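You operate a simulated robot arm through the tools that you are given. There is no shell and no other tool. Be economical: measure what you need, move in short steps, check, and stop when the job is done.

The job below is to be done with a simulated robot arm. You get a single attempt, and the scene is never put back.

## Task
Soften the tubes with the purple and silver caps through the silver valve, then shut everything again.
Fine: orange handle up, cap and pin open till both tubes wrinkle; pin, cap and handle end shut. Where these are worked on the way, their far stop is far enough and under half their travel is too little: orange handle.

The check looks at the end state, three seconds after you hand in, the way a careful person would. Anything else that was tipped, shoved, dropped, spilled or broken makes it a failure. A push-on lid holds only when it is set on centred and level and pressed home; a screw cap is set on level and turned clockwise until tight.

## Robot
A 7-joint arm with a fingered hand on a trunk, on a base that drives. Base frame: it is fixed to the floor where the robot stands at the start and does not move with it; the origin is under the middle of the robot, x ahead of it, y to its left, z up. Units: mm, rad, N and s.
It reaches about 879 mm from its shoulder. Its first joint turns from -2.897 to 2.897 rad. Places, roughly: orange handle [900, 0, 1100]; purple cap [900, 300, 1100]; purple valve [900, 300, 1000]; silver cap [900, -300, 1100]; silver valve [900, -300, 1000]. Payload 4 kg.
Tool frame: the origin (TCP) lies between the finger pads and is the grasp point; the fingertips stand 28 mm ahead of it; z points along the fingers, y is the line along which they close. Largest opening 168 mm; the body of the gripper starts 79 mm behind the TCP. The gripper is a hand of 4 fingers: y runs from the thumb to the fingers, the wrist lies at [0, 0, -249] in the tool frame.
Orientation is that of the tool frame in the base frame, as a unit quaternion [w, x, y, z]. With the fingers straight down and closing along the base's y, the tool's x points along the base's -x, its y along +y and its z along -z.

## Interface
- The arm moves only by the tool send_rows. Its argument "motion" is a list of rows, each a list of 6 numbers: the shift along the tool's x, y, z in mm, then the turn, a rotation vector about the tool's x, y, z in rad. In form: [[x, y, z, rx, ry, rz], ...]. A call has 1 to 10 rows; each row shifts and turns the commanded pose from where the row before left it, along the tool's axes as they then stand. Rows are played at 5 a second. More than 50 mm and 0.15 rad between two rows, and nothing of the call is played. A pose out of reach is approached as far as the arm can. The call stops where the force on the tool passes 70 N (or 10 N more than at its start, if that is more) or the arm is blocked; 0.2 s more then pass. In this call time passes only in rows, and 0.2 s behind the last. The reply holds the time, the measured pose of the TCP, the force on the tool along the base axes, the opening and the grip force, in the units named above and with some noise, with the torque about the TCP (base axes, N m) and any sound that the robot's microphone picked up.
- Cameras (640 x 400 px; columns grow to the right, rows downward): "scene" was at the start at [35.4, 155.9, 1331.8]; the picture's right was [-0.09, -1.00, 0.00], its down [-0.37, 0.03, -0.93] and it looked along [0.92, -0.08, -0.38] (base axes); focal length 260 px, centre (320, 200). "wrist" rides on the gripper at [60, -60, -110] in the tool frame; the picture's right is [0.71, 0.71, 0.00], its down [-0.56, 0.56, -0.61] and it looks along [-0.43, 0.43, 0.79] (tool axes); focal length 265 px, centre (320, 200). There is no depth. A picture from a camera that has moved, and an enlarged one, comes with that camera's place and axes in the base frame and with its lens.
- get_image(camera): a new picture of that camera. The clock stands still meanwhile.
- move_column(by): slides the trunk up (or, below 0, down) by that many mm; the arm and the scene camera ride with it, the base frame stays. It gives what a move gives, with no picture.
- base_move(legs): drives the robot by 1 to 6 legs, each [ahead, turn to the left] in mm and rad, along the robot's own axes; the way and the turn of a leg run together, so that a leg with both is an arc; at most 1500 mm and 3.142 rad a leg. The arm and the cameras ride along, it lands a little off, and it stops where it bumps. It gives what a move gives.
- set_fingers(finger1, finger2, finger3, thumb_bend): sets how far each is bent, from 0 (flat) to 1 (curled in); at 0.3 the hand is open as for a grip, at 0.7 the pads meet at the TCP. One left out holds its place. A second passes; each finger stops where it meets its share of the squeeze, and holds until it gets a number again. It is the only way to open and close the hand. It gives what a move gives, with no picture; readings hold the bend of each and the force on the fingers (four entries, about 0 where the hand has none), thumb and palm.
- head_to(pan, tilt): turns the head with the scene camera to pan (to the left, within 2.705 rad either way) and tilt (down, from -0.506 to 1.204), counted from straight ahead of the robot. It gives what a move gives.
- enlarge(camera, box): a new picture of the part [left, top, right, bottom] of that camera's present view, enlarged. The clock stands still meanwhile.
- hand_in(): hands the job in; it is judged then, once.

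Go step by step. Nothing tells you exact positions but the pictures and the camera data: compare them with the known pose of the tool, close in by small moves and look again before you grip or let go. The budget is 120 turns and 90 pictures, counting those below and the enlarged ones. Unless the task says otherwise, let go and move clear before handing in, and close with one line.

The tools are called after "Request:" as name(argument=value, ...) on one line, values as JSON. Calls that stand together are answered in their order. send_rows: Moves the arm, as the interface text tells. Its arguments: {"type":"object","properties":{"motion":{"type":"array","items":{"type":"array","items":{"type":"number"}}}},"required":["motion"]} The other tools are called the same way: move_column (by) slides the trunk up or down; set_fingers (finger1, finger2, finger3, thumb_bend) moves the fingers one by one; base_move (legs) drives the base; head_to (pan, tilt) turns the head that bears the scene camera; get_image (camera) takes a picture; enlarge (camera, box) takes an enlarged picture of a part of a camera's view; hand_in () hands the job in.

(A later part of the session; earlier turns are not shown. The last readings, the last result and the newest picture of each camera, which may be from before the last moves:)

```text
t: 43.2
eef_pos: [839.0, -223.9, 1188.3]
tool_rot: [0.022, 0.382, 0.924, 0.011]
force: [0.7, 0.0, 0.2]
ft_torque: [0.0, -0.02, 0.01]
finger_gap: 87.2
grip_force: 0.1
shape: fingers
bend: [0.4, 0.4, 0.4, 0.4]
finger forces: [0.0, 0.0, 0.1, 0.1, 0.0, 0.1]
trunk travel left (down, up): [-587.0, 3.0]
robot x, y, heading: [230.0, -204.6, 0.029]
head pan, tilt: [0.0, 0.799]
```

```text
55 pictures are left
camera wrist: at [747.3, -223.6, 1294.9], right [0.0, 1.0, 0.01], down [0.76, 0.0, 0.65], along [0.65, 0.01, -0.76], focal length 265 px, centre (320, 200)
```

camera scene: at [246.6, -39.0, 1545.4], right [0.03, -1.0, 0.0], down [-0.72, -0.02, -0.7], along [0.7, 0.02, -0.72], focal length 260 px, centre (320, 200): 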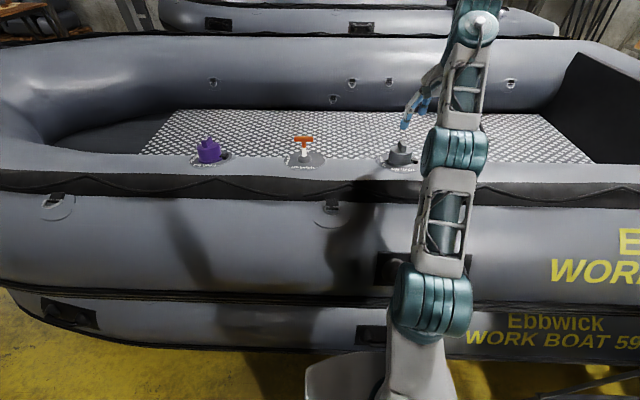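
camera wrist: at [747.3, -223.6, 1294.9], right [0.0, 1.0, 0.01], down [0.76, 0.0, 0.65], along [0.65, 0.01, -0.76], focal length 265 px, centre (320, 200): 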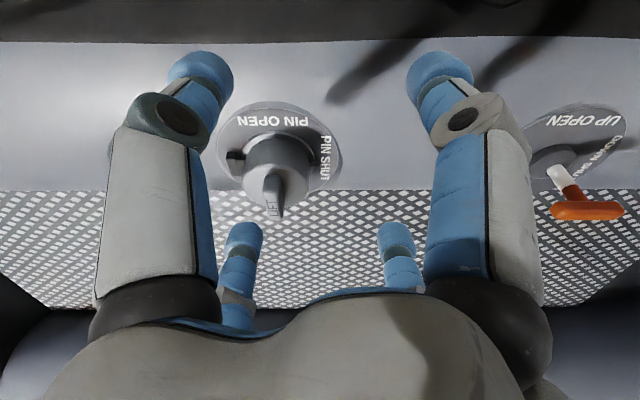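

Request:
enlarge(camera="wrist", box=[208, 95, 352, 225])

```text
3.08 times, centred on (280, 160) of wrist
camera zoom: at [747.3, -223.6, 1294.9], right [0.0, 1.0, 0.01], down [0.76, 0.0, 0.65], along [0.65, 0.01, -0.76], focal length 817 px, centre (443, 323)
```

zoom: 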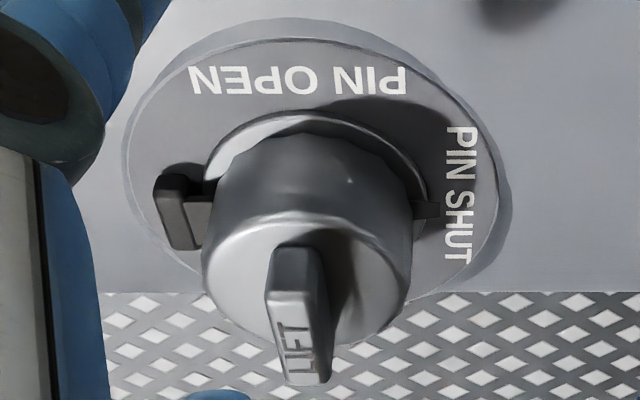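

The valve axis leans about 0.28 rad toward +x. The cap is at about (899, -263, 1075) and 73 mm across. I'll hover over it, lean the hand a bit with the axis, and look again.

Request:
send_rows(motion=[[-23.6, 5.2, 16, 0, 0, 0], [-23.6, 5.2, 16, 0, 0, 0], [-23.6, 5.2, 16, 0, 0, 0], [0, 0, 0, 0.07, 0.07, 0], [0, 0, 0, 0.07, 0.07, 0], [0, 0, 0, 0, 0, 0]])

Request:
get_image(camera="wrist")

Request:
get_image(camera="scene")

```text
t: 44.6
eef_pos: [894.6, -262.1, 1143.2]
tool_rot: [-0.048, 0.382, 0.923, -0.016]
force: [-0.4, 0.0, 0.2]
ft_torque: [-0.03, 0.04, 0.0]
finger_gap: 87.2
grip_force: 0.1
shape: fingers
bend: [0.4, 0.4, 0.4, 0.4]
finger forces: [0.0, 0.0, 0.0, 0.0, 0.0, 0.1]
out of reach, approached as far as the arm can: row 5
trunk travel left (down, up): [-587.0, 3.0]
robot x, y, heading: [221.3, -203.8, 0.033]
head pan, tilt: [0.0, 0.799]
```

```text
53 pictures are left
camera wrist: at [819.8, -262.4, 1261.3], right [0.0, 1.0, 0.01], down [0.85, 0.0, 0.53], along [0.53, 0.01, -0.85], focal length 265 px, centre (320, 200)
```

wrist: 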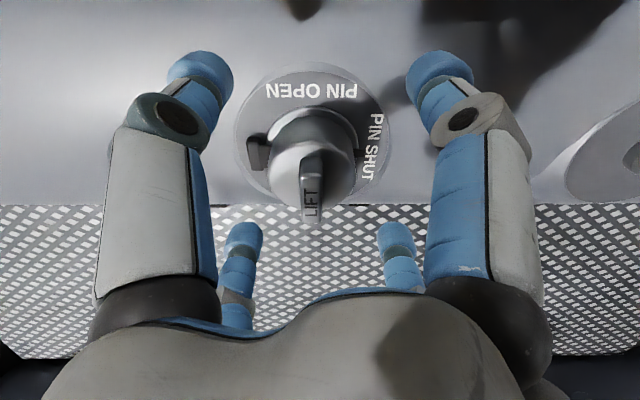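

```text
52 pictures are left
camera scene: at [245.7, -39.0, 1565.5], right [0.03, -1.0, 0.0], down [-0.72, -0.02, -0.7], along [0.7, 0.02, -0.72], focal length 260 px, centre (320, 200)
```

scene: 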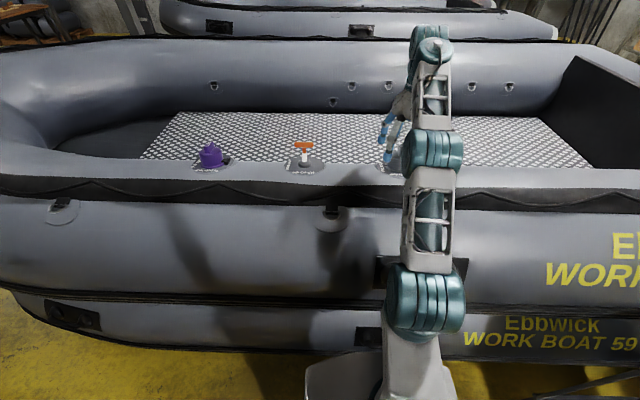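

The tool axis now lines up with the cap's axis, within about 3 mm. I'll slide down over the cap and stop about level with its top.

Request:
send_rows(motion=[[-2, -2, 15, 0, 0, 0], [0, 0, 15, 0, 0, 0], [0, 0, 10, 0, 0, 0], [0, 0, 7, 0, 0, 0], [0, 0, 0, 0, 0, 0]])

Request:
get_image(camera="wrist")

```text
t: 45.8
eef_pos: [889.1, -264.7, 1097.3]
tool_rot: [-0.069, 0.381, 0.922, -0.026]
force: [-0.3, 0.4, -0.6]
ft_torque: [0.0, -0.03, 0.0]
finger_gap: 87.4
grip_force: 0.1
shape: fingers
bend: [0.4, 0.4, 0.4, 0.4]
finger forces: [0.1, 0.1, 0.0, 0.1, 0.0, 0.0]
trunk travel left (down, up): [-587.0, 3.0]
robot x, y, heading: [227.6, -201.9, 0.029]
head pan, tilt: [0.0, 0.799]
```

```text
51 pictures are left
camera wrist: at [820.1, -264.0, 1219.1], right [0.0, 1.0, 0.01], down [0.87, 0.0, 0.49], along [0.49, 0.01, -0.87], focal length 265 px, centre (320, 200)
```

wrist: 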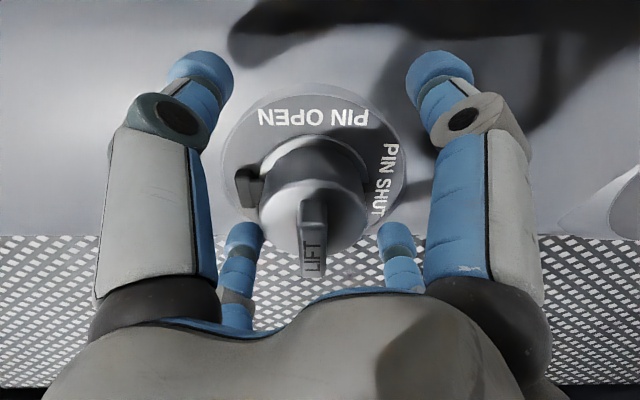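

From its apparent size, the cap is deeper and further ahead than I thought, with its top at about (907, -267, 1080). I'll shift forward and down.

Request:
send_rows(motion=[[-7, 5.7, 0, 0, 0, 0], [-7, 5.7, 0, 0, 0, 0], [0, 0, 6, 0, 0, 0], [0, 0, 6, 0, 0, 0], [0, 0, 0, 0, 0, 0]])

Request:
get_image(camera="wrist")

```text
t: 47.0
eef_pos: [906.5, -265.7, 1084.0]
tool_rot: [-0.071, 0.381, 0.921, -0.025]
force: [0.2, -0.2, -0.7]
ft_torque: [0.02, 0.0, 0.01]
finger_gap: 87.3
grip_force: 0.0
shape: fingers
bend: [0.4, 0.4, 0.4, 0.4]
finger forces: [0.0, 0.1, 0.1, 0.0, 0.0, 0.0]
trunk travel left (down, up): [-587.0, 3.0]
robot x, y, heading: [229.2, -200.8, 0.028]
head pan, tilt: [0.0, 0.799]
```

```text
50 pictures are left
camera wrist: at [836.7, -265.8, 1205.7], right [0.0, 1.0, 0.01], down [0.87, 0.0, 0.49], along [0.49, 0.01, -0.87], focal length 265 px, centre (320, 200)
```

wrist: 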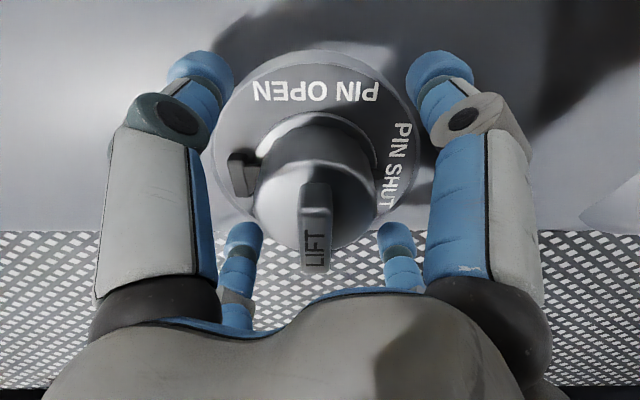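

The cap top is about 13 mm ahead of the TCP. I'll go in 10 mm more with a small correction, then close around the cap body.

Request:
send_rows(motion=[[-4, 0, 5, 0, 0, 0], [0, 0, 5, 0, 0, 0], [0, 0, 0, 0, 0, 0]])

Request:
set_fingers(finger1=0.7, finger2=0.7, finger3=0.7, thumb_bend=0.7)

Request:
get_image(camera="wrist")

```text
t: 47.8
eef_pos: [906.7, -267.9, 1076.1]
tool_rot: [-0.065, 0.38, 0.922, -0.025]
force: [19.2, -1.0, 43.3]
ft_torque: [-1.23, 1.92, 0.76]
finger_gap: 87.7
grip_force: 22.4
shape: fingers
bend: [0.4, 0.4, 0.4, 0.39]
finger forces: [12.2, 0.0, 0.0, 0.0, 33.3, 0.0]
trunk travel left (down, up): [-587.0, 3.0]
robot x, y, heading: [227.0, -200.6, 0.029]
head pan, tilt: [0.0, 0.799]
```

```text
t: 48.8
eef_pos: [901.9, -271.0, 1079.0]
tool_rot: [-0.064, 0.382, 0.922, -0.023]
force: [4.2, -14.5, 64.2]
ft_torque: [-1.89, 2.59, 0.23]
finger_gap: 61.5
grip_force: 38.5
shape: fingers
bend: [0.47, 0.51, 0.53, 0.44]
finger forces: [18.5, 7.3, 9.9, 0.1, 40.9, 0.0]
trunk travel left (down, up): [-587.0, 3.0]
robot x, y, heading: [228.8, -201.7, 0.029]
head pan, tilt: [0.0, 0.799]
```

```text
49 pictures are left
camera wrist: at [831.7, -270.4, 1200.2], right [0.0, 1.0, 0.01], down [0.86, 0.0, 0.5], along [0.5, 0.0, -0.86], focal length 265 px, centre (320, 200)
```

wrist: 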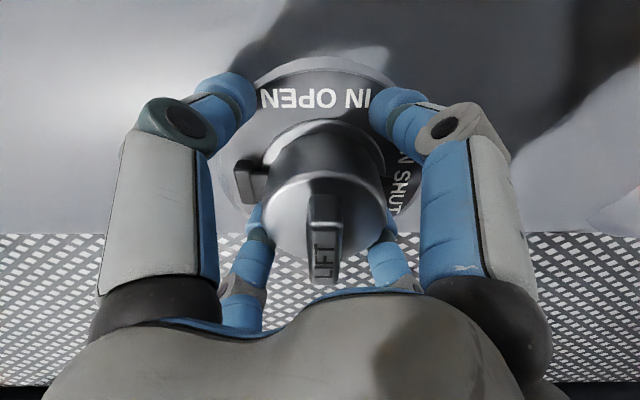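

The near digits are pressing on the tube surface. I'll ease up 8 mm and let the grip settle onto the cap.

Request:
send_rows(motion=[[-3, 3, -5, 0, 0, 0], [0, 0, -4, 0, 0, 0], [0, 0, 0, 0, 0, 0]])

Request:
set_fingers(finger1=0.75, finger2=0.75, finger3=0.75, thumb_bend=0.75)

Request:
get_image(camera="wrist")

```text
t: 49.6
eef_pos: [911.0, -268.3, 1079.4]
tool_rot: [-0.071, 0.381, 0.921, -0.025]
force: [-5.1, -3.0, 3.3]
ft_torque: [-0.04, 0.36, -0.02]
finger_gap: 40.2
grip_force: 11.0
shape: fingers
bend: [0.52, 0.54, 0.54, 0.53]
finger forces: [3.2, 4.1, 6.5, 0.1, 7.0, 0.0]
trunk travel left (down, up): [-587.0, 3.0]
robot x, y, heading: [221.3, -203.9, 0.03]
head pan, tilt: [0.0, 0.799]
```

```text
t: 50.6
eef_pos: [910.4, -268.9, 1081.8]
tool_rot: [-0.07, 0.381, 0.921, -0.026]
force: [-5.5, -0.8, 3.1]
ft_torque: [0.12, 0.38, -0.07]
finger_gap: 38.5
grip_force: 27.9
shape: fingers
bend: [0.56, 0.54, 0.54, 0.57]
finger forces: [9.5, 10.1, 8.7, 0.0, 27.2, 0.0]
trunk travel left (down, up): [-587.0, 3.0]
robot x, y, heading: [228.2, -204.0, 0.032]
head pan, tilt: [0.0, 0.799]
```

```text
48 pictures are left
camera wrist: at [841.8, -269.0, 1202.7], right [0.0, 1.0, 0.01], down [0.87, 0.0, 0.49], along [0.49, 0.01, -0.87], focal length 265 px, centre (320, 200)
```

wrist: 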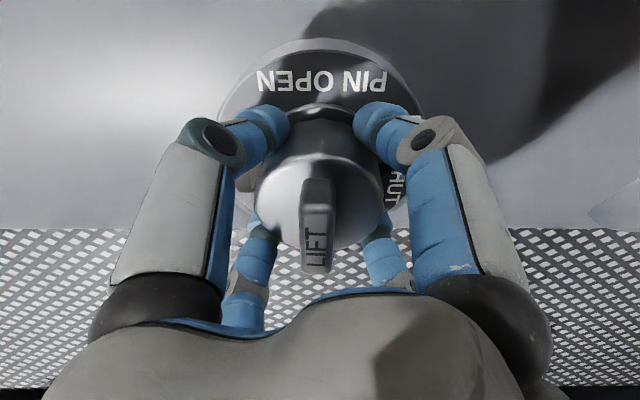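

There's a good four-digit grip on the cap. I'll pull gently along the axis and see how it responds.

Request:
send_rows(motion=[[0, 0, -4, 0, 0, 0], [0, 0, -4, 0, 0, 0], [0, 0, 0, 0, 0, 0]])

Request:
send_rows(motion=[[0, 0, -4, 0, 0, 0], [0, 0, -4, 0, 0, 0], [0, 0, 0, 0, 0, 0]])

Request:
get_image(camera="wrist")

```text
t: 51.4
eef_pos: [911.5, -270.9, 1086.8]
tool_rot: [-0.071, 0.382, 0.921, -0.026]
force: [-14.9, 0.2, -16.4]
ft_torque: [0.75, 0.04, -0.34]
finger_gap: 38.6
grip_force: 26.0
shape: fingers
bend: [0.56, 0.54, 0.55, 0.57]
finger forces: [9.9, 10.0, 8.5, 0.1, 24.0, 0.0]
trunk travel left (down, up): [-587.0, 3.0]
robot x, y, heading: [226.3, -204.7, 0.031]
head pan, tilt: [0.0, 0.799]
```

```text
t: 52.2
eef_pos: [911.3, -270.5, 1094.4]
tool_rot: [-0.071, 0.382, 0.921, -0.026]
force: [-3.0, -4.9, -23.1]
ft_torque: [0.73, -0.11, -0.25]
finger_gap: 38.6
grip_force: 26.8
shape: fingers
bend: [0.56, 0.54, 0.54, 0.57]
finger forces: [7.6, 11.5, 12.1, 0.1, 22.7, 0.1]
out of reach, approached as far as the arm can: row 2
trunk travel left (down, up): [-587.0, 3.0]
robot x, y, heading: [222.1, -203.1, 0.035]
head pan, tilt: [0.0, 0.799]
```

```text
47 pictures are left
camera wrist: at [843.6, -270.9, 1215.7], right [0.0, 1.0, 0.01], down [0.87, -0.01, 0.49], along [0.49, 0.01, -0.87], focal length 265 px, centre (320, 200)
```

wrist: 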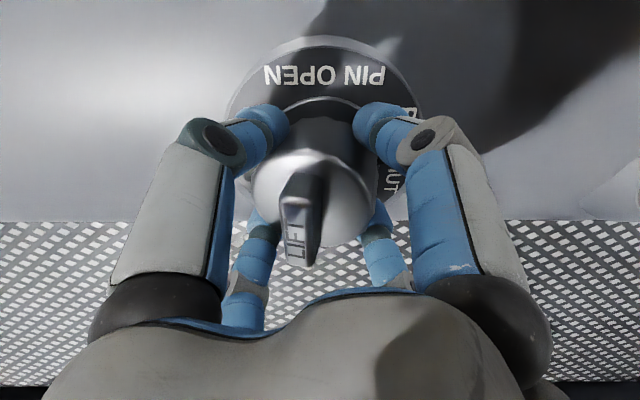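

The cap is tilting toward -y, so it is hinged on the black block. I'll roll the hand along the hinge arc, about the hinge at y≈-310.

Request:
send_rows(motion=[[-3, -3, -3, -0.0707, 0.0707, 0], [-3, -3, -3, -0.0707, 0.0707, 0], [-3, -3, -3, -0.0707, 0.0707, 0], [-3, -3, -3, -0.0707, 0.0707, 0], [0, 0, 0, 0, 0, 0]])

Request:
get_image(camera="wrist")

```text
t: 53.4
eef_pos: [850.1, -272.9, 1105.5]
tool_rot: [-0.136, 0.387, 0.902, 0.136]
force: [0.5, -0.7, 1.2]
ft_torque: [0.02, 0.0, -0.04]
finger_gap: 8.1
grip_force: 0.1
shape: fingers
bend: [0.64, 0.63, 0.63, 0.75]
finger forces: [0.0, 0.1, 0.0, 0.0, 0.0, 0.1]
out of reach, approached as far as the arm can: row 1, 2, 3, 4
trunk travel left (down, up): [-587.0, 3.0]
robot x, y, heading: [228.4, -202.3, 0.034]
head pan, tilt: [0.0, 0.799]
```

```text
46 pictures are left
camera wrist: at [782.1, -310.4, 1219.3], right [0.05, 0.94, 0.35], down [0.87, -0.21, 0.45], along [0.5, 0.28, -0.82], focal length 265 px, centre (320, 200)
```

wrist: 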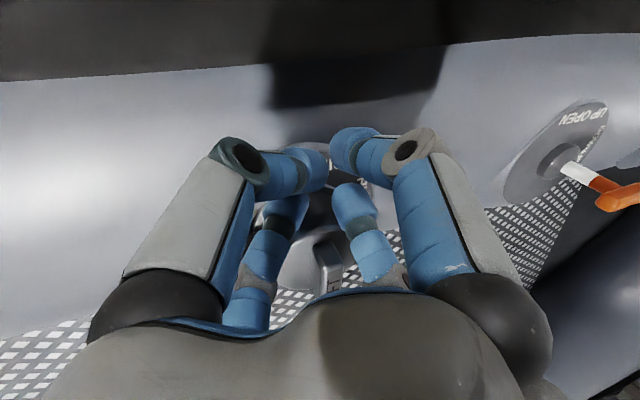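

The arm hit its reach limit, jumped back and the grip slipped off. Next I'll lean the hand forward for better reach and push the LIFT tab over toward -y with closed fingers, from the +y side.

Request:
send_rows(motion=[[4, 1.5, -9, -0.042, -0.114, 0], [4, 1.5, -9, -0.042, -0.114, 0], [4, 1.5, -9, -0.042, -0.114, 0], [4, 1.5, -9, -0.042, -0.114, 0], [4, 1.5, -9, -0.042, -0.114, 0], [4, 1.5, -9, -0.042, -0.114, 0], [0, 0, 0, 0, 0, 0]])

Request:
set_fingers(finger1=0.7, finger2=0.7, finger3=0.7, thumb_bend=0.7)

Request:
get_image(camera="wrist")

Request:
get_image(camera="scene")

```text
t: 55.0
eef_pos: [836.1, -263.3, 1158.5]
tool_rot: [0.213, 0.433, 0.866, 0.128]
force: [-0.4, -0.1, -0.4]
ft_torque: [-0.01, 0.0, 0.0]
finger_gap: 8.0
grip_force: 0.1
shape: fingers
bend: [0.64, 0.63, 0.63, 0.75]
finger forces: [0.1, 0.0, 0.0, 0.0, 0.0, 0.0]
trunk travel left (down, up): [-587.0, 3.0]
robot x, y, heading: [226.9, -205.5, 0.031]
head pan, tilt: [0.0, 0.799]
```

```text
t: 56.0
eef_pos: [836.5, -262.7, 1159.0]
tool_rot: [0.213, 0.432, 0.867, 0.129]
force: [0.3, -0.5, -0.6]
ft_torque: [-0.02, 0.02, 0.01]
finger_gap: 1.4
grip_force: 0.2
shape: fingers
bend: [0.68, 0.69, 0.68, 0.7]
finger forces: [0.1, 0.0, 0.1, 0.0, 0.0, 0.1]
trunk travel left (down, up): [-587.0, 3.0]
robot x, y, heading: [227.0, -207.8, 0.03]
head pan, tilt: [0.0, 0.799]
```

```text
45 pictures are left
camera wrist: at [709.1, -253.6, 1215.3], right [0.11, 0.99, 0.11], down [0.39, -0.14, 0.91], along [0.91, -0.06, -0.4], focal length 265 px, centre (320, 200)
```

wrist: 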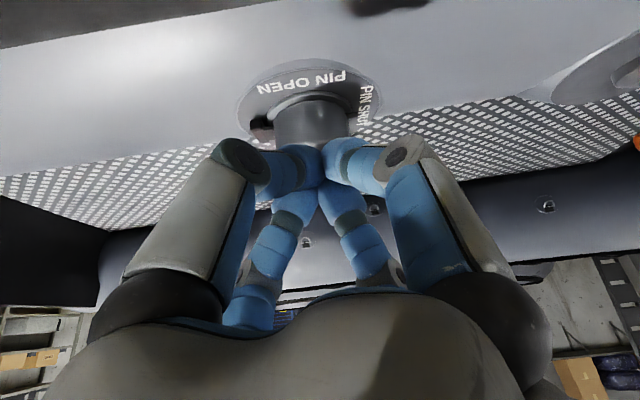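

```text
44 pictures are left
camera scene: at [245.2, -39.0, 1565.5], right [0.03, -1.0, 0.0], down [-0.72, -0.02, -0.7], along [0.7, 0.02, -0.72], focal length 260 px, centre (320, 200)
```

scene: 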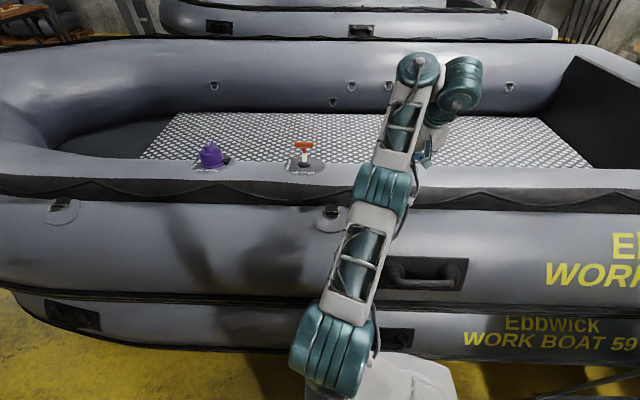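

The cap has fallen back shut and the hand has better reach now. I'll place the fist on the +y side of the LIFT tab.

Request:
send_rows(motion=[[25, 19, 1, 0, 0, 0], [-12, 14, 34, 0, 0, 0], [-12, 14, 34, 0, 0, 0], [0, 0, 0, 0, 0, 0]])

Request:
get_image(camera="wrist")

Request:
enlarge(camera="scene", box=[340, 100, 452, 170])

```text
t: 57.0
eef_pos: [903.4, -233.2, 1121.6]
tool_rot: [0.21, 0.432, 0.868, 0.127]
force: [-0.4, 0.3, -1.1]
ft_torque: [0.0, 0.0, -0.03]
finger_gap: 1.4
grip_force: 0.0
shape: fingers
bend: [0.68, 0.69, 0.68, 0.7]
finger forces: [0.1, 0.1, 0.1, 0.0, 0.0, 0.1]
out of reach, approached as far as the arm can: row 3
trunk travel left (down, up): [-587.0, 3.0]
robot x, y, heading: [228.1, -203.7, 0.028]
head pan, tilt: [0.0, 0.799]
```

```text
43 pictures are left
camera wrist: at [775.6, -223.2, 1178.1], right [0.11, 0.99, 0.11], down [0.4, -0.14, 0.91], along [0.91, -0.06, -0.41], focal length 265 px, centre (320, 200)
```

wrist: 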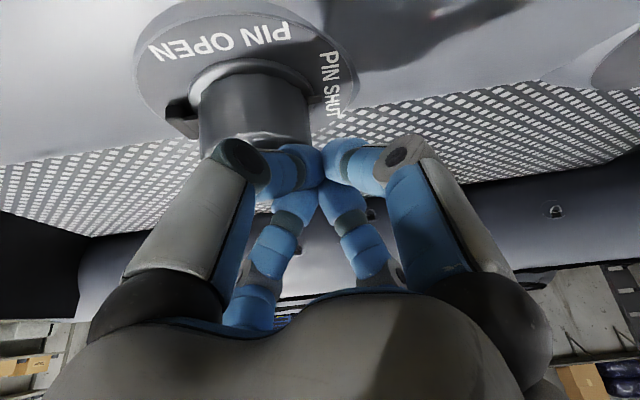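

```text
5.71 times, centred on (396, 135) of scene
camera zoom: at [245.1, -38.7, 1565.4], right [0.03, -1.0, 0.0], down [-0.72, -0.02, -0.7], along [0.7, 0.02, -0.72], focal length 1485 px, centre (-114, 571)
```

zoom: 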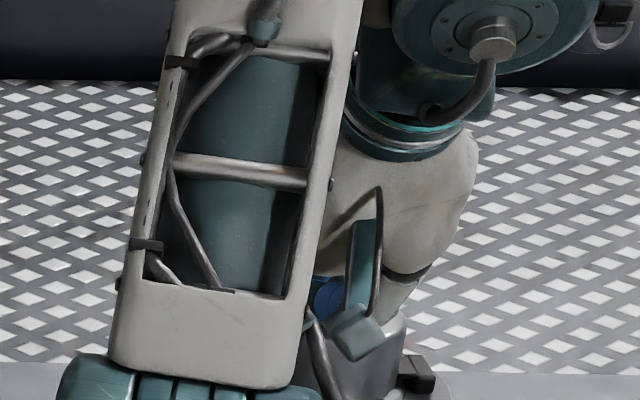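

The cap's body is at about (909, -270, 1058). I'll tilt the hand further forward to gain reach and lower the fingertips beside the tab.

Request:
send_rows(motion=[[9.8, -16.9, 0, 0, 0, 0], [0, 0, 0, -0.12, -0.089, 0], [0, 0, 0, -0.12, -0.089, 0], [0, 0, 4, 0, 0, 0], [0, 0, 0, 0, 0, 0]])

Request:
get_image(camera="wrist")

```text
t: 58.2
eef_pos: [885.5, -233.4, 1116.7]
tool_rot: [0.208, 0.433, 0.868, 0.127]
force: [-0.4, -0.1, 2.3]
ft_torque: [0.0, -0.02, 0.01]
finger_gap: 1.2
grip_force: 3.6
shape: fingers
bend: [0.68, 0.69, 0.68, 0.71]
finger forces: [0.0, 0.1, 0.0, 0.0, 6.2, 0.0]
out of reach, approached as far as the arm can: row 1, 2, 3
trunk travel left (down, up): [-587.0, 3.0]
robot x, y, heading: [226.1, -205.4, 0.035]
head pan, tilt: [0.0, 0.799]
```

```text
41 pictures are left
camera wrist: at [759.9, -225.4, 1175.7], right [0.11, 0.99, 0.11], down [0.4, -0.14, 0.9], along [0.91, -0.06, -0.41], focal length 265 px, centre (320, 200)
```

wrist: 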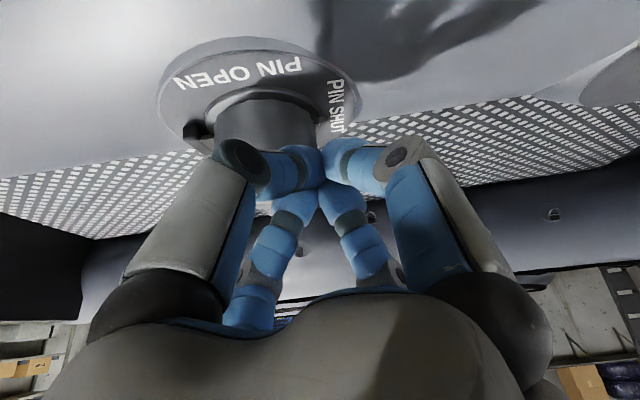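

The extra tilt is out of reach, but the fingertips are beside the tab. I'll push the tab toward -y, rising slightly.

Request:
send_rows(motion=[[-8, -6, -2, 0, 0, 0], [-9, -5, -3, 0, 0, 0], [-11, -3, -8, 0, 0, 0], [0, 0, 0, 0, 0, 0]])

Request:
get_image(camera="wrist")

```text
t: 59.2
eef_pos: [884.8, -259.4, 1135.1]
tool_rot: [0.212, 0.429, 0.868, 0.131]
force: [8.8, 24.3, 36.4]
ft_torque: [-0.13, -0.53, 0.55]
finger_gap: 0.4
grip_force: 38.8
shape: fingers
bend: [0.68, 0.69, 0.69, 0.75]
finger forces: [0.0, 0.0, 41.0, 0.1, 36.6, 0.0]
trunk travel left (down, up): [-587.0, 3.0]
robot x, y, heading: [225.3, -204.9, 0.036]
head pan, tilt: [0.0, 0.799]
```

```text
40 pictures are left
camera wrist: at [757.4, -251.8, 1191.7], right [0.1, 0.99, 0.11], down [0.39, -0.14, 0.91], along [0.91, -0.05, -0.4], focal length 265 px, centre (320, 200)
```

wrist: 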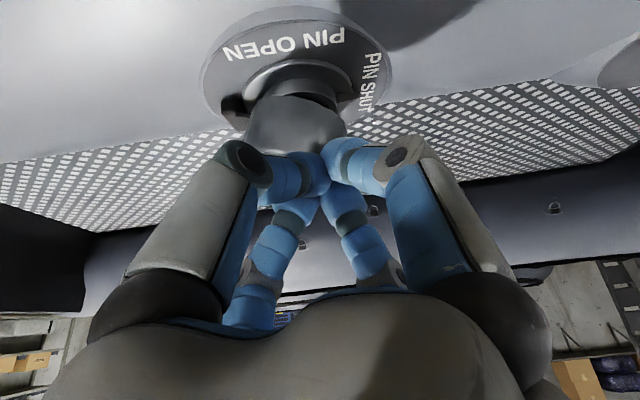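

It's working: the cap is tipping open toward -y. I'll continue along the arc.

Request:
send_rows(motion=[[-11.5, -4, -8, 0, 0, 0], [-12, -5, -6.5, 0, 0, 0], [-12.5, -6.5, -4.5, 0, 0, 0], [0, 0, 0, 0, 0, 0]])

Request:
get_image(camera="wrist")

```text
t: 60.2
eef_pos: [879.6, -302.9, 1153.6]
tool_rot: [0.214, 0.432, 0.867, 0.128]
force: [-10.5, 7.1, 34.5]
ft_torque: [0.4, -0.84, 0.23]
finger_gap: 1.0
grip_force: 21.6
shape: fingers
bend: [0.68, 0.63, 0.69, 0.72]
finger forces: [0.1, 30.0, 13.5, 0.0, 0.0, 0.0]
trunk travel left (down, up): [-587.0, 3.0]
robot x, y, heading: [222.9, -204.6, 0.029]
head pan, tilt: [0.0, 0.799]
```

```text
39 pictures are left
camera wrist: at [753.4, -294.4, 1210.0], right [0.11, 0.99, 0.1], down [0.39, -0.14, 0.91], along [0.91, -0.06, -0.4], focal length 265 px, centre (320, 200)
```

wrist: 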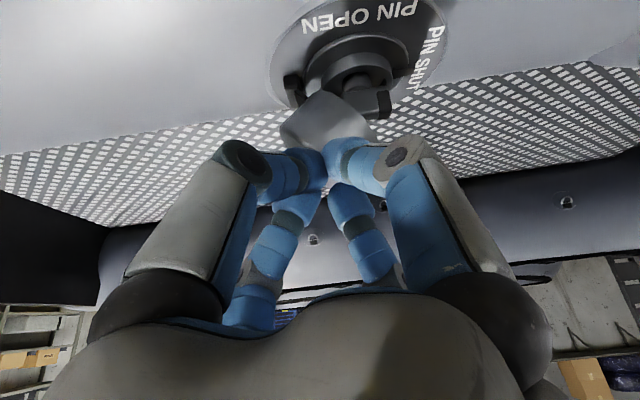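

The cap is about halfway open and the valve and pin lever are showing. I'll keep pushing over.

Request:
send_rows(motion=[[-12, -9, -1, 0, 0, 0], [-12, -9, 0, 0, 0, 0], [-11, -10, 3, 0, 0, 0], [-11, -10, 4, 0, 0, 0], [0, 0, 0, 0, 0, 0]])

Request:
get_image(camera="wrist")

```text
t: 61.4
eef_pos: [884.3, -364.7, 1144.1]
tool_rot: [0.212, 0.432, 0.867, 0.128]
force: [-16.9, -4.8, 11.4]
ft_torque: [0.06, 0.34, 0.17]
finger_gap: 0.5
grip_force: 13.2
shape: fingers
bend: [0.71, 0.7, 0.68, 0.7]
finger forces: [25.3, 0.0, 0.0, 0.0, 0.0, 0.0]
trunk travel left (down, up): [-587.0, 3.0]
robot x, y, heading: [226.0, -203.4, 0.028]
head pan, tilt: [0.0, 0.799]
```

```text
38 pictures are left
camera wrist: at [757.4, -355.4, 1200.6], right [0.11, 0.99, 0.11], down [0.4, -0.14, 0.91], along [0.91, -0.06, -0.41], focal length 265 px, centre (320, 200)
```

wrist: 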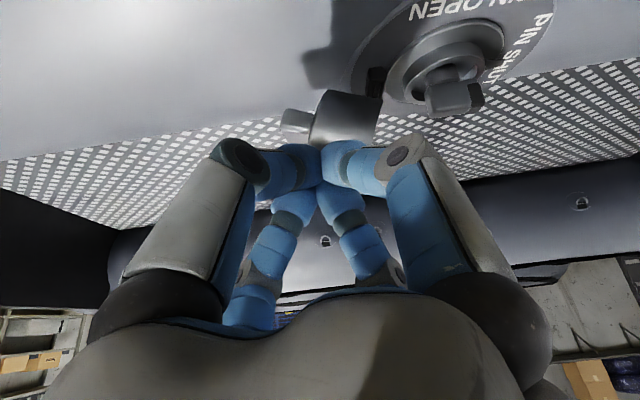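

The cap is at about 90°. A little more pushing should make it fall fully open.

Request:
send_rows(motion=[[-13, -9, -2, 0, 0, 0], [-11, -10, 5, 0, 0, 0], [-11, -10, 6, 0, 0, 0], [0, 0, 0, 0, 0, 0]])

Request:
get_image(camera="wrist")

```text
t: 62.4
eef_pos: [890.3, -409.5, 1129.7]
tool_rot: [0.209, 0.432, 0.868, 0.128]
force: [-0.3, -0.1, 0.1]
ft_torque: [0.02, 0.0, 0.0]
finger_gap: 1.4
grip_force: 0.0
shape: fingers
bend: [0.68, 0.69, 0.68, 0.7]
finger forces: [0.0, 0.1, 0.1, 0.0, 0.1, 0.1]
trunk travel left (down, up): [-587.0, 3.0]
robot x, y, heading: [226.1, -202.5, 0.032]
head pan, tilt: [0.0, 0.799]
```

```text
37 pictures are left
camera wrist: at [763.4, -400.0, 1186.2], right [0.11, 0.99, 0.11], down [0.4, -0.14, 0.91], along [0.91, -0.06, -0.41], focal length 265 px, centre (320, 200)
```

wrist: 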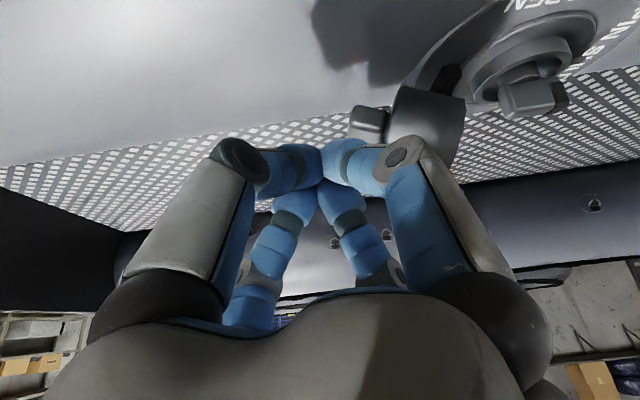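

The cap stays open at about 90° with nothing touching it. I'll back off, go up and look at the pin.

Request:
send_rows(motion=[[-8, 13, -28, 0, 0, 0], [-8, 13, -28, 0, 0, 0], [37, 27, 2, 0, 0, 0], [37, 27, 2, 0, 0, 0], [37, 27, 2, 0, 0, 0], [0, 0, 0, 0, 0, 0]])

Request:
get_image(camera="wrist")

Request:
enlarge(camera="scene", box=[340, 100, 452, 170])

```text
t: 63.8
eef_pos: [886.8, -267.8, 1191.6]
tool_rot: [0.209, 0.433, 0.867, 0.128]
force: [0.3, -0.1, -0.2]
ft_torque: [0.01, 0.0, 0.01]
finger_gap: 1.6
grip_force: 0.0
shape: fingers
bend: [0.68, 0.69, 0.68, 0.7]
finger forces: [0.0, 0.1, 0.1, 0.0, 0.0, 0.0]
trunk travel left (down, up): [-587.0, 3.0]
robot x, y, heading: [228.0, -204.0, 0.034]
head pan, tilt: [0.0, 0.799]
```

```text
36 pictures are left
camera wrist: at [760.3, -259.6, 1248.8], right [0.11, 0.99, 0.11], down [0.4, -0.14, 0.91], along [0.91, -0.06, -0.41], focal length 265 px, centre (320, 200)
```

wrist: 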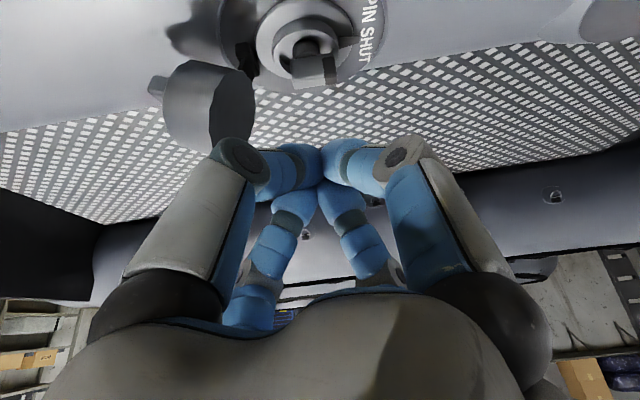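

```text
5.71 times, centred on (396, 135) of scene
camera zoom: at [245.4, -39.1, 1565.5], right [0.03, -1.0, 0.0], down [-0.72, -0.02, -0.7], along [0.7, 0.02, -0.72], focal length 1485 px, centre (-114, 571)
```

zoom: 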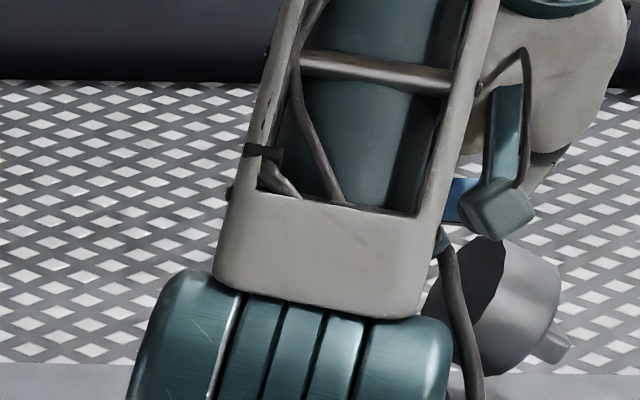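

I need a steeper look at the pin, so I'll back off a little and tilt the hand toward vertical.

Request:
send_rows(motion=[[15, -20, -10, 0.09, 0.067, 0], [0, -5, 0, 0.09, 0.067, 0], [0, 0, 0, 0.09, 0.067, 0], [0, 0, 0, 0.09, 0.067, 0], [0, 0, 0, 0, 0, 0]])

Request:
set_fingers(finger1=0.4, finger2=0.4, finger3=0.4, thumb_bend=0.4)

Request:
get_image(camera="wrist")

```text
t: 65.0
eef_pos: [857.8, -272.0, 1187.4]
tool_rot: [0.012, 0.441, 0.897, 0.027]
force: [-0.2, -0.5, -0.2]
ft_torque: [-0.01, -0.04, -0.03]
finger_gap: 1.5
grip_force: 0.1
shape: fingers
bend: [0.68, 0.69, 0.68, 0.7]
finger forces: [0.1, 0.0, 0.0, 0.0, 0.1, 0.1]
trunk travel left (down, up): [-587.0, 3.0]
robot x, y, heading: [227.4, -205.7, 0.032]
head pan, tilt: [0.0, 0.799]
```

```text
t: 66.0
eef_pos: [858.7, -273.5, 1187.4]
tool_rot: [0.011, 0.442, 0.896, 0.028]
force: [0.5, 0.5, 0.7]
ft_torque: [0.0, 0.01, 0.01]
finger_gap: 87.3
grip_force: 0.0
shape: fingers
bend: [0.4, 0.4, 0.4, 0.4]
finger forces: [0.0, 0.1, 0.1, 0.0, 0.1, 0.1]
trunk travel left (down, up): [-587.0, 3.0]
robot x, y, heading: [227.0, -200.8, 0.033]
head pan, tilt: [0.0, 0.799]
```

```text
34 pictures are left
camera wrist: at [768.2, -265.3, 1294.3], right [0.13, 0.99, 0.04], down [0.75, -0.13, 0.64], along [0.64, -0.05, -0.76], focal length 265 px, centre (320, 200)
```

wrist: 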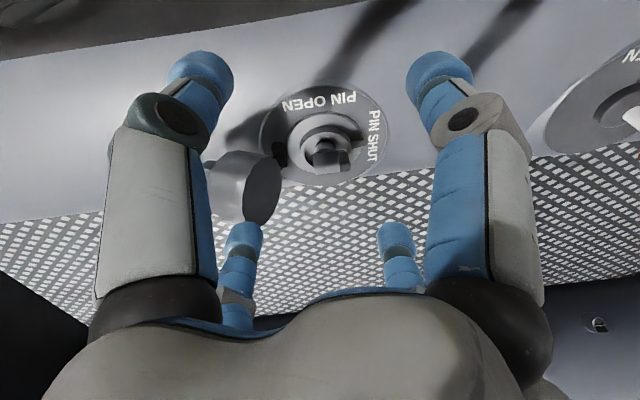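

Request:
enlarge(camera="wrist", box=[256, 75, 400, 195])

```text
3.33 times, centred on (328, 135) of wrist
camera zoom: at [768.2, -265.3, 1294.3], right [0.13, 0.99, 0.04], down [0.75, -0.13, 0.64], along [0.64, -0.05, -0.76], focal length 885 px, centre (293, 417)
```

zoom: 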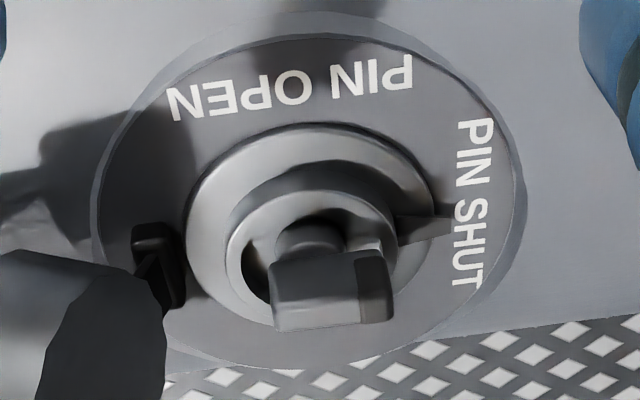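

I see the pin: a bar about 34 mm long lying along y, with its pointer at PIN SHUT (+y). It has to go to PIN OPEN (-x), counter-clockwise from above. I'll yaw the hand to the clockwise end first and hover over the pin.

Request:
send_rows(motion=[[0, 0, 0, 0, 0, 0.13], [0, 0, 0, 0, 0, 0.13], [0, 0, 0, 0, 0, 0.13], [0, 0, 0, 0, 0, 0.13], [0, 0, 0, 0, 0, 0.13], [0, 0, 0, 0.12, -0.04, 0], [5, 25, 26, 0, 0, 0], [5, 25, 26, 0, 0, 0], [0, 0, 0, 0, 0, 0]])

Request:
set_fingers(finger1=0.5, finger2=0.5, finger3=0.5, thumb_bend=0.5)

Request:
get_image(camera="wrist")

```text
t: 68.0
eef_pos: [890.6, -262.7, 1139.7]
tool_rot: [-0.024, 0.706, 0.707, -0.028]
force: [-38.0, 11.1, 50.9]
ft_torque: [-4.18, 0.87, -3.36]
finger_gap: 87.1
grip_force: 28.2
shape: fingers
bend: [0.4, 0.4, 0.33, 0.4]
finger forces: [0.0, 0.0, 57.6, 0.1, 0.0, 0.0]
trunk travel left (down, up): [-587.0, 3.0]
robot x, y, heading: [226.3, -199.0, 0.03]
head pan, tilt: [0.0, 0.799]
```

```text
t: 69.0
eef_pos: [890.3, -263.3, 1139.8]
tool_rot: [-0.026, 0.707, 0.707, -0.029]
force: [-38.0, 8.7, 50.7]
ft_torque: [-4.3, 0.88, -3.44]
finger_gap: 57.9
grip_force: 29.3
shape: fingers
bend: [0.5, 0.5, 0.29, 0.5]
finger forces: [0.0, 0.0, 57.8, 0.0, 0.0, 0.0]
trunk travel left (down, up): [-587.0, 3.0]
robot x, y, heading: [227.8, -202.9, 0.035]
head pan, tilt: [0.0, 0.799]
```

```text
32 pictures are left
camera wrist: at [838.5, -201.0, 1254.1], right [0.71, 0.71, -0.06], down [0.6, -0.56, 0.57], along [0.37, -0.44, -0.82], focal length 265 px, centre (320, 200)
```

wrist: 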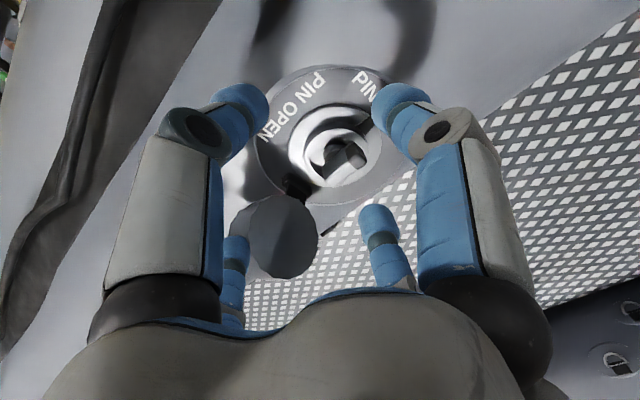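

Finger 3 is pressing on the standing cap. I'll back straight up and check.

Request:
send_rows(motion=[[5, -10, -20, 0, 0, 0], [5, -10, -20, 0, 0, 0], [0, 0, 0, 0, 0, 0]])

Request:
get_image(camera="wrist")

```text
t: 69.8
eef_pos: [888.3, -255.8, 1162.4]
tool_rot: [-0.026, 0.704, 0.709, -0.027]
force: [-1.0, -0.5, 0.3]
ft_torque: [-0.01, 0.01, 0.0]
finger_gap: 57.6
grip_force: 0.0
shape: fingers
bend: [0.5, 0.5, 0.38, 0.5]
finger forces: [0.0, 0.0, 0.0, 0.1, 0.0, 0.1]
out of reach, approached as far as the arm can: row 2
trunk travel left (down, up): [-587.0, 3.0]
robot x, y, heading: [222.4, -205.5, 0.031]
head pan, tilt: [0.0, 0.799]
```

```text
31 pictures are left
camera wrist: at [835.0, -194.7, 1276.3], right [0.7, 0.71, -0.05], down [0.61, -0.55, 0.57], along [0.38, -0.43, -0.82], focal length 265 px, centre (320, 200)
```

wrist: 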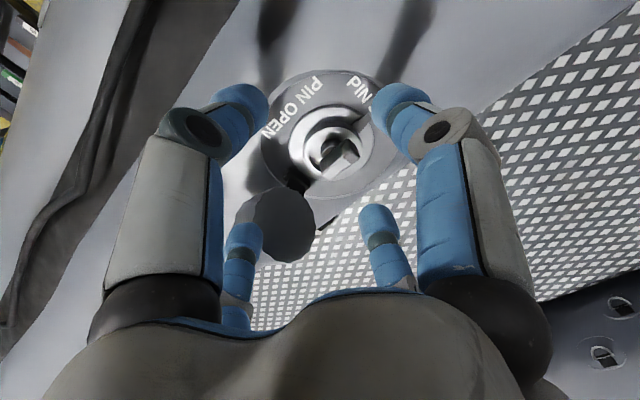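

The cap stays put at about 95°. Rather than gripping next to it, I'll push the pin's +y end/pointer around with the closed fingertips, coming from the +x side. I'll position for that now.

Request:
set_fingers(finger1=0.7, finger2=0.7, finger3=0.7, thumb_bend=0.7)

Request:
send_rows(motion=[[8, 22, 20, 0, 0, 0], [8, 30, 20, 0, 0, 0], [0, 0, 0, 0, 0, 0]])

Request:
get_image(camera="wrist")

```text
t: 70.8
eef_pos: [887.8, -256.7, 1162.0]
tool_rot: [-0.026, 0.705, 0.708, -0.028]
force: [0.6, -0.2, 0.8]
ft_torque: [0.05, -0.01, -0.01]
finger_gap: 1.4
grip_force: 0.0
shape: fingers
bend: [0.69, 0.69, 0.68, 0.69]
finger forces: [0.1, 0.0, 0.0, 0.0, 0.1, 0.0]
trunk travel left (down, up): [-587.0, 3.0]
robot x, y, heading: [225.9, -205.4, 0.03]
head pan, tilt: [0.0, 0.799]
```

```text
t: 71.6
eef_pos: [915.7, -236.3, 1118.2]
tool_rot: [-0.026, 0.705, 0.708, -0.027]
force: [0.0, 1.3, -0.1]
ft_torque: [-0.01, -0.04, 0.0]
finger_gap: 1.4
grip_force: 0.1
shape: fingers
bend: [0.69, 0.69, 0.68, 0.69]
finger forces: [0.0, 0.0, 0.0, 0.0, 0.1, 0.0]
out of reach, approached as far as the arm can: row 2
trunk travel left (down, up): [-587.0, 3.0]
robot x, y, heading: [227.4, -202.2, 0.032]
head pan, tilt: [0.0, 0.799]
```

```text
30 pictures are left
camera wrist: at [863.1, -174.9, 1233.0], right [0.7, 0.71, -0.05], down [0.61, -0.55, 0.57], along [0.38, -0.43, -0.82], focal length 265 px, centre (320, 200)
```

wrist: 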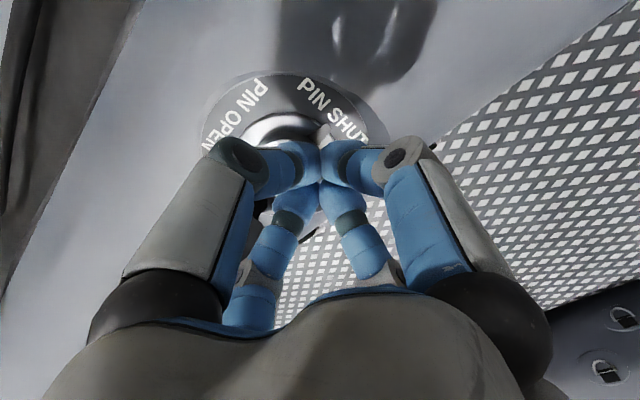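

Request:
send_rows(motion=[[0, 0, 0, -0.145, 0, 0], [0, 0, 0, -0.145, 0, 0], [-2, 22, 0, 0, 0, 0], [0, -4, 14, 0, 0, 0], [0, -4, 14, 0, 0, 0], [0, 0, 0, 0, 0, 0]])

Request:
get_image(camera="wrist")

```text
t: 73.0
eef_pos: [937.4, -239.1, 1095.7]
tool_rot: [0.076, 0.701, 0.705, 0.075]
force: [0.5, 0.2, 0.8]
ft_torque: [-0.07, 0.01, -0.02]
finger_gap: 1.1
grip_force: 0.0
shape: fingers
bend: [0.69, 0.69, 0.68, 0.69]
finger forces: [0.0, 0.0, 0.0, 0.1, 0.0, 0.0]
trunk travel left (down, up): [-587.0, 3.0]
robot x, y, heading: [223.5, -201.9, 0.033]
head pan, tilt: [0.0, 0.799]
```

```text
29 pictures are left
camera wrist: at [854.1, -177.8, 1190.2], right [0.69, 0.71, 0.15], down [0.42, -0.55, 0.72], along [0.6, -0.43, -0.68], focal length 265 px, centre (320, 200)
```

wrist: 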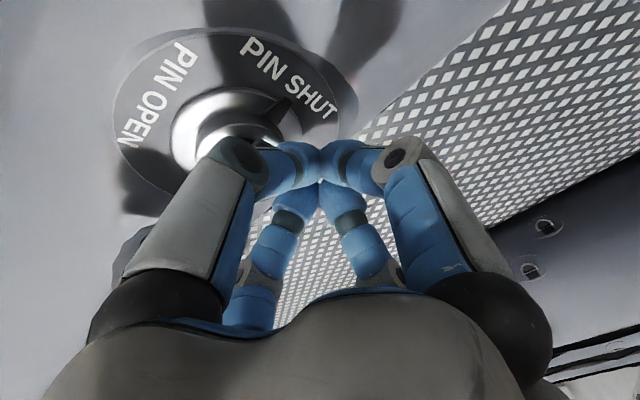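

I have a decent view: the pointer tip is at about (909, -230) and the bar is centred near (899, -262). The standing cap leaves little room on -y, so I'll lean the hand toward +y with the tips reaching in, then lower.

Request:
send_rows(motion=[[0, 0, -3, 0, -0.137, 0], [0, 0, 0, 0, -0.137, 0], [0, 0, 0, 0, -0.137, 0], [0, 0, 6, 0, 0, 0], [0, 0, 6, 0, 0, 0], [0, 0, 0, 0, 0, 0]])

Request:
get_image(camera="wrist")

```text
t: 74.4
eef_pos: [928.4, -243.2, 1086.0]
tool_rot: [0.22, 0.699, 0.677, -0.07]
force: [7.7, 19.4, 8.1]
ft_torque: [-0.02, -0.01, -0.11]
finger_gap: 1.1
grip_force: 14.8
shape: fingers
bend: [0.69, 0.69, 0.7, 0.7]
finger forces: [0.0, 0.1, 22.2, 0.1, 8.0, 0.0]
out of reach, approached as far as the arm can: row 3
trunk travel left (down, up): [-587.0, 3.0]
robot x, y, heading: [227.6, -205.5, 0.036]
head pan, tilt: [0.0, 0.799]
```

```text
28 pictures are left
camera wrist: at [851.6, -144.0, 1148.1], right [0.74, 0.66, -0.13], down [0.38, -0.26, 0.89], along [0.55, -0.71, -0.44], focal length 265 px, centre (320, 200)
```

wrist: 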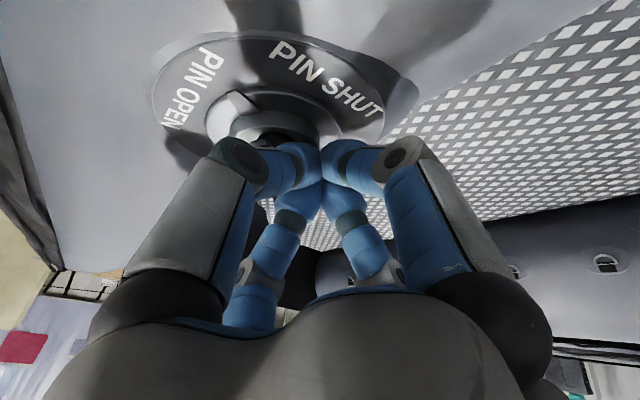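

The pointer has already moved toward PIN OPEN. Zooming in.

Request:
enlarge(camera="wrist", box=[140, 20, 400, 180])

```text
2.46 times, centred on (270, 100) of wrist
camera zoom: at [851.6, -144.0, 1148.1], right [0.74, 0.66, -0.13], down [0.38, -0.26, 0.89], along [0.55, -0.71, -0.44], focal length 653 px, centre (443, 446)
```

zoom: 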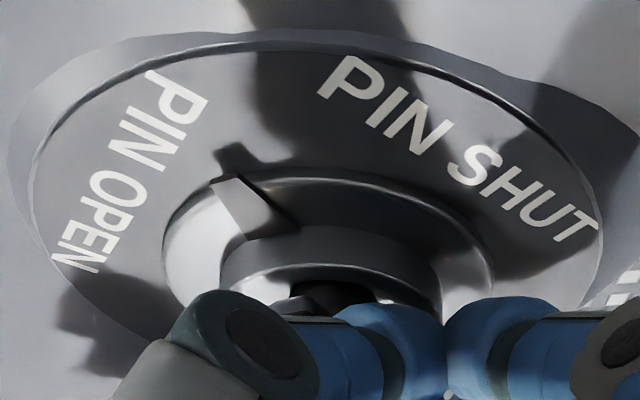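

The pin is about 60% round. I'll continue the sweep: away from the collar, then toward -x.

Request:
send_rows(motion=[[11.8, -13.5, -8.4, 0, 0, 0], [2.6, -13.6, -4.4, 0, 0, 0], [0.9, -12.7, -3.4, 0, 0, 0], [-6.8, -17.7, -1.2, 0, 0, 0], [0, 0, 0, 0, 0, 0]])

Request:
get_image(camera="wrist")

```text
t: 75.6
eef_pos: [866.8, -233.7, 1085.8]
tool_rot: [0.218, 0.702, 0.675, -0.069]
force: [-0.4, -0.4, 1.0]
ft_torque: [0.0, 0.01, 0.02]
finger_gap: 1.5
grip_force: 0.0
shape: fingers
bend: [0.68, 0.69, 0.69, 0.69]
finger forces: [0.0, 0.0, 0.0, 0.0, 0.0, 0.0]
trunk travel left (down, up): [-587.0, 3.0]
robot x, y, heading: [225.8, -203.1, 0.032]
head pan, tilt: [0.0, 0.799]
```

```text
26 pictures are left
camera wrist: at [791.8, -134.3, 1147.1], right [0.75, 0.65, -0.13], down [0.38, -0.26, 0.89], along [0.54, -0.71, -0.44], focal length 265 px, centre (320, 200)
```

wrist: 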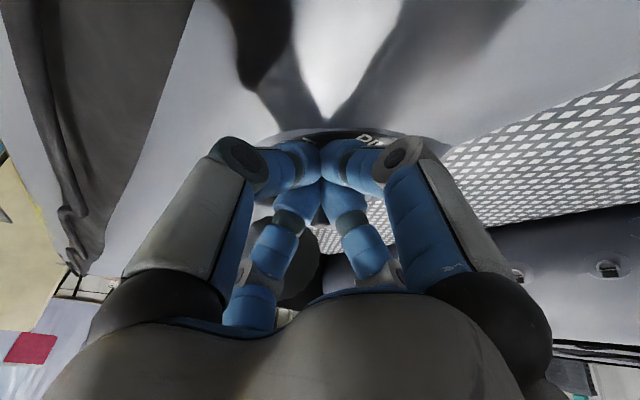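

I'll back away along the tool axis and open the fingers to see the pin.

Request:
send_rows(motion=[[0, 0, -40, 0, 0, 0], [0, -10, -40, 0, 0, 0], [0, 0, 0, 0, 0, 0]])

Request:
set_fingers(finger1=0.4, finger2=0.4, finger3=0.4, thumb_bend=0.4)

Request:
get_image(camera="wrist")

```text
t: 76.4
eef_pos: [842.0, -204.8, 1155.0]
tool_rot: [0.218, 0.702, 0.674, -0.069]
force: [-0.7, 0.2, -0.3]
ft_torque: [0.02, 0.01, 0.01]
finger_gap: 1.6
grip_force: 0.1
shape: fingers
bend: [0.68, 0.69, 0.69, 0.69]
finger forces: [0.0, 0.0, 0.0, 0.0, 0.1, 0.0]
out of reach, approached as far as the arm can: row 2
trunk travel left (down, up): [-587.0, 3.0]
robot x, y, heading: [229.6, -205.2, 0.032]
head pan, tilt: [0.0, 0.799]
```

```text
t: 77.4
eef_pos: [842.3, -205.3, 1155.5]
tool_rot: [0.218, 0.702, 0.674, -0.07]
force: [-0.4, 0.5, 0.7]
ft_torque: [0.01, 0.0, -0.02]
finger_gap: 87.2
grip_force: 0.1
shape: fingers
bend: [0.4, 0.4, 0.4, 0.4]
finger forces: [0.0, 0.0, 0.0, 0.1, 0.0, 0.0]
trunk travel left (down, up): [-587.0, 3.0]
robot x, y, heading: [229.1, -202.7, 0.031]
head pan, tilt: [0.0, 0.799]
```

```text
25 pictures are left
camera wrist: at [765.2, -105.5, 1216.4], right [0.75, 0.65, -0.13], down [0.38, -0.26, 0.89], along [0.55, -0.71, -0.44], focal length 265 px, centre (320, 200)
```

wrist: 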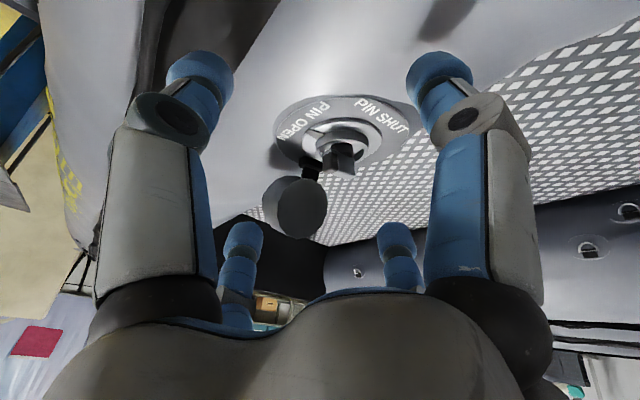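

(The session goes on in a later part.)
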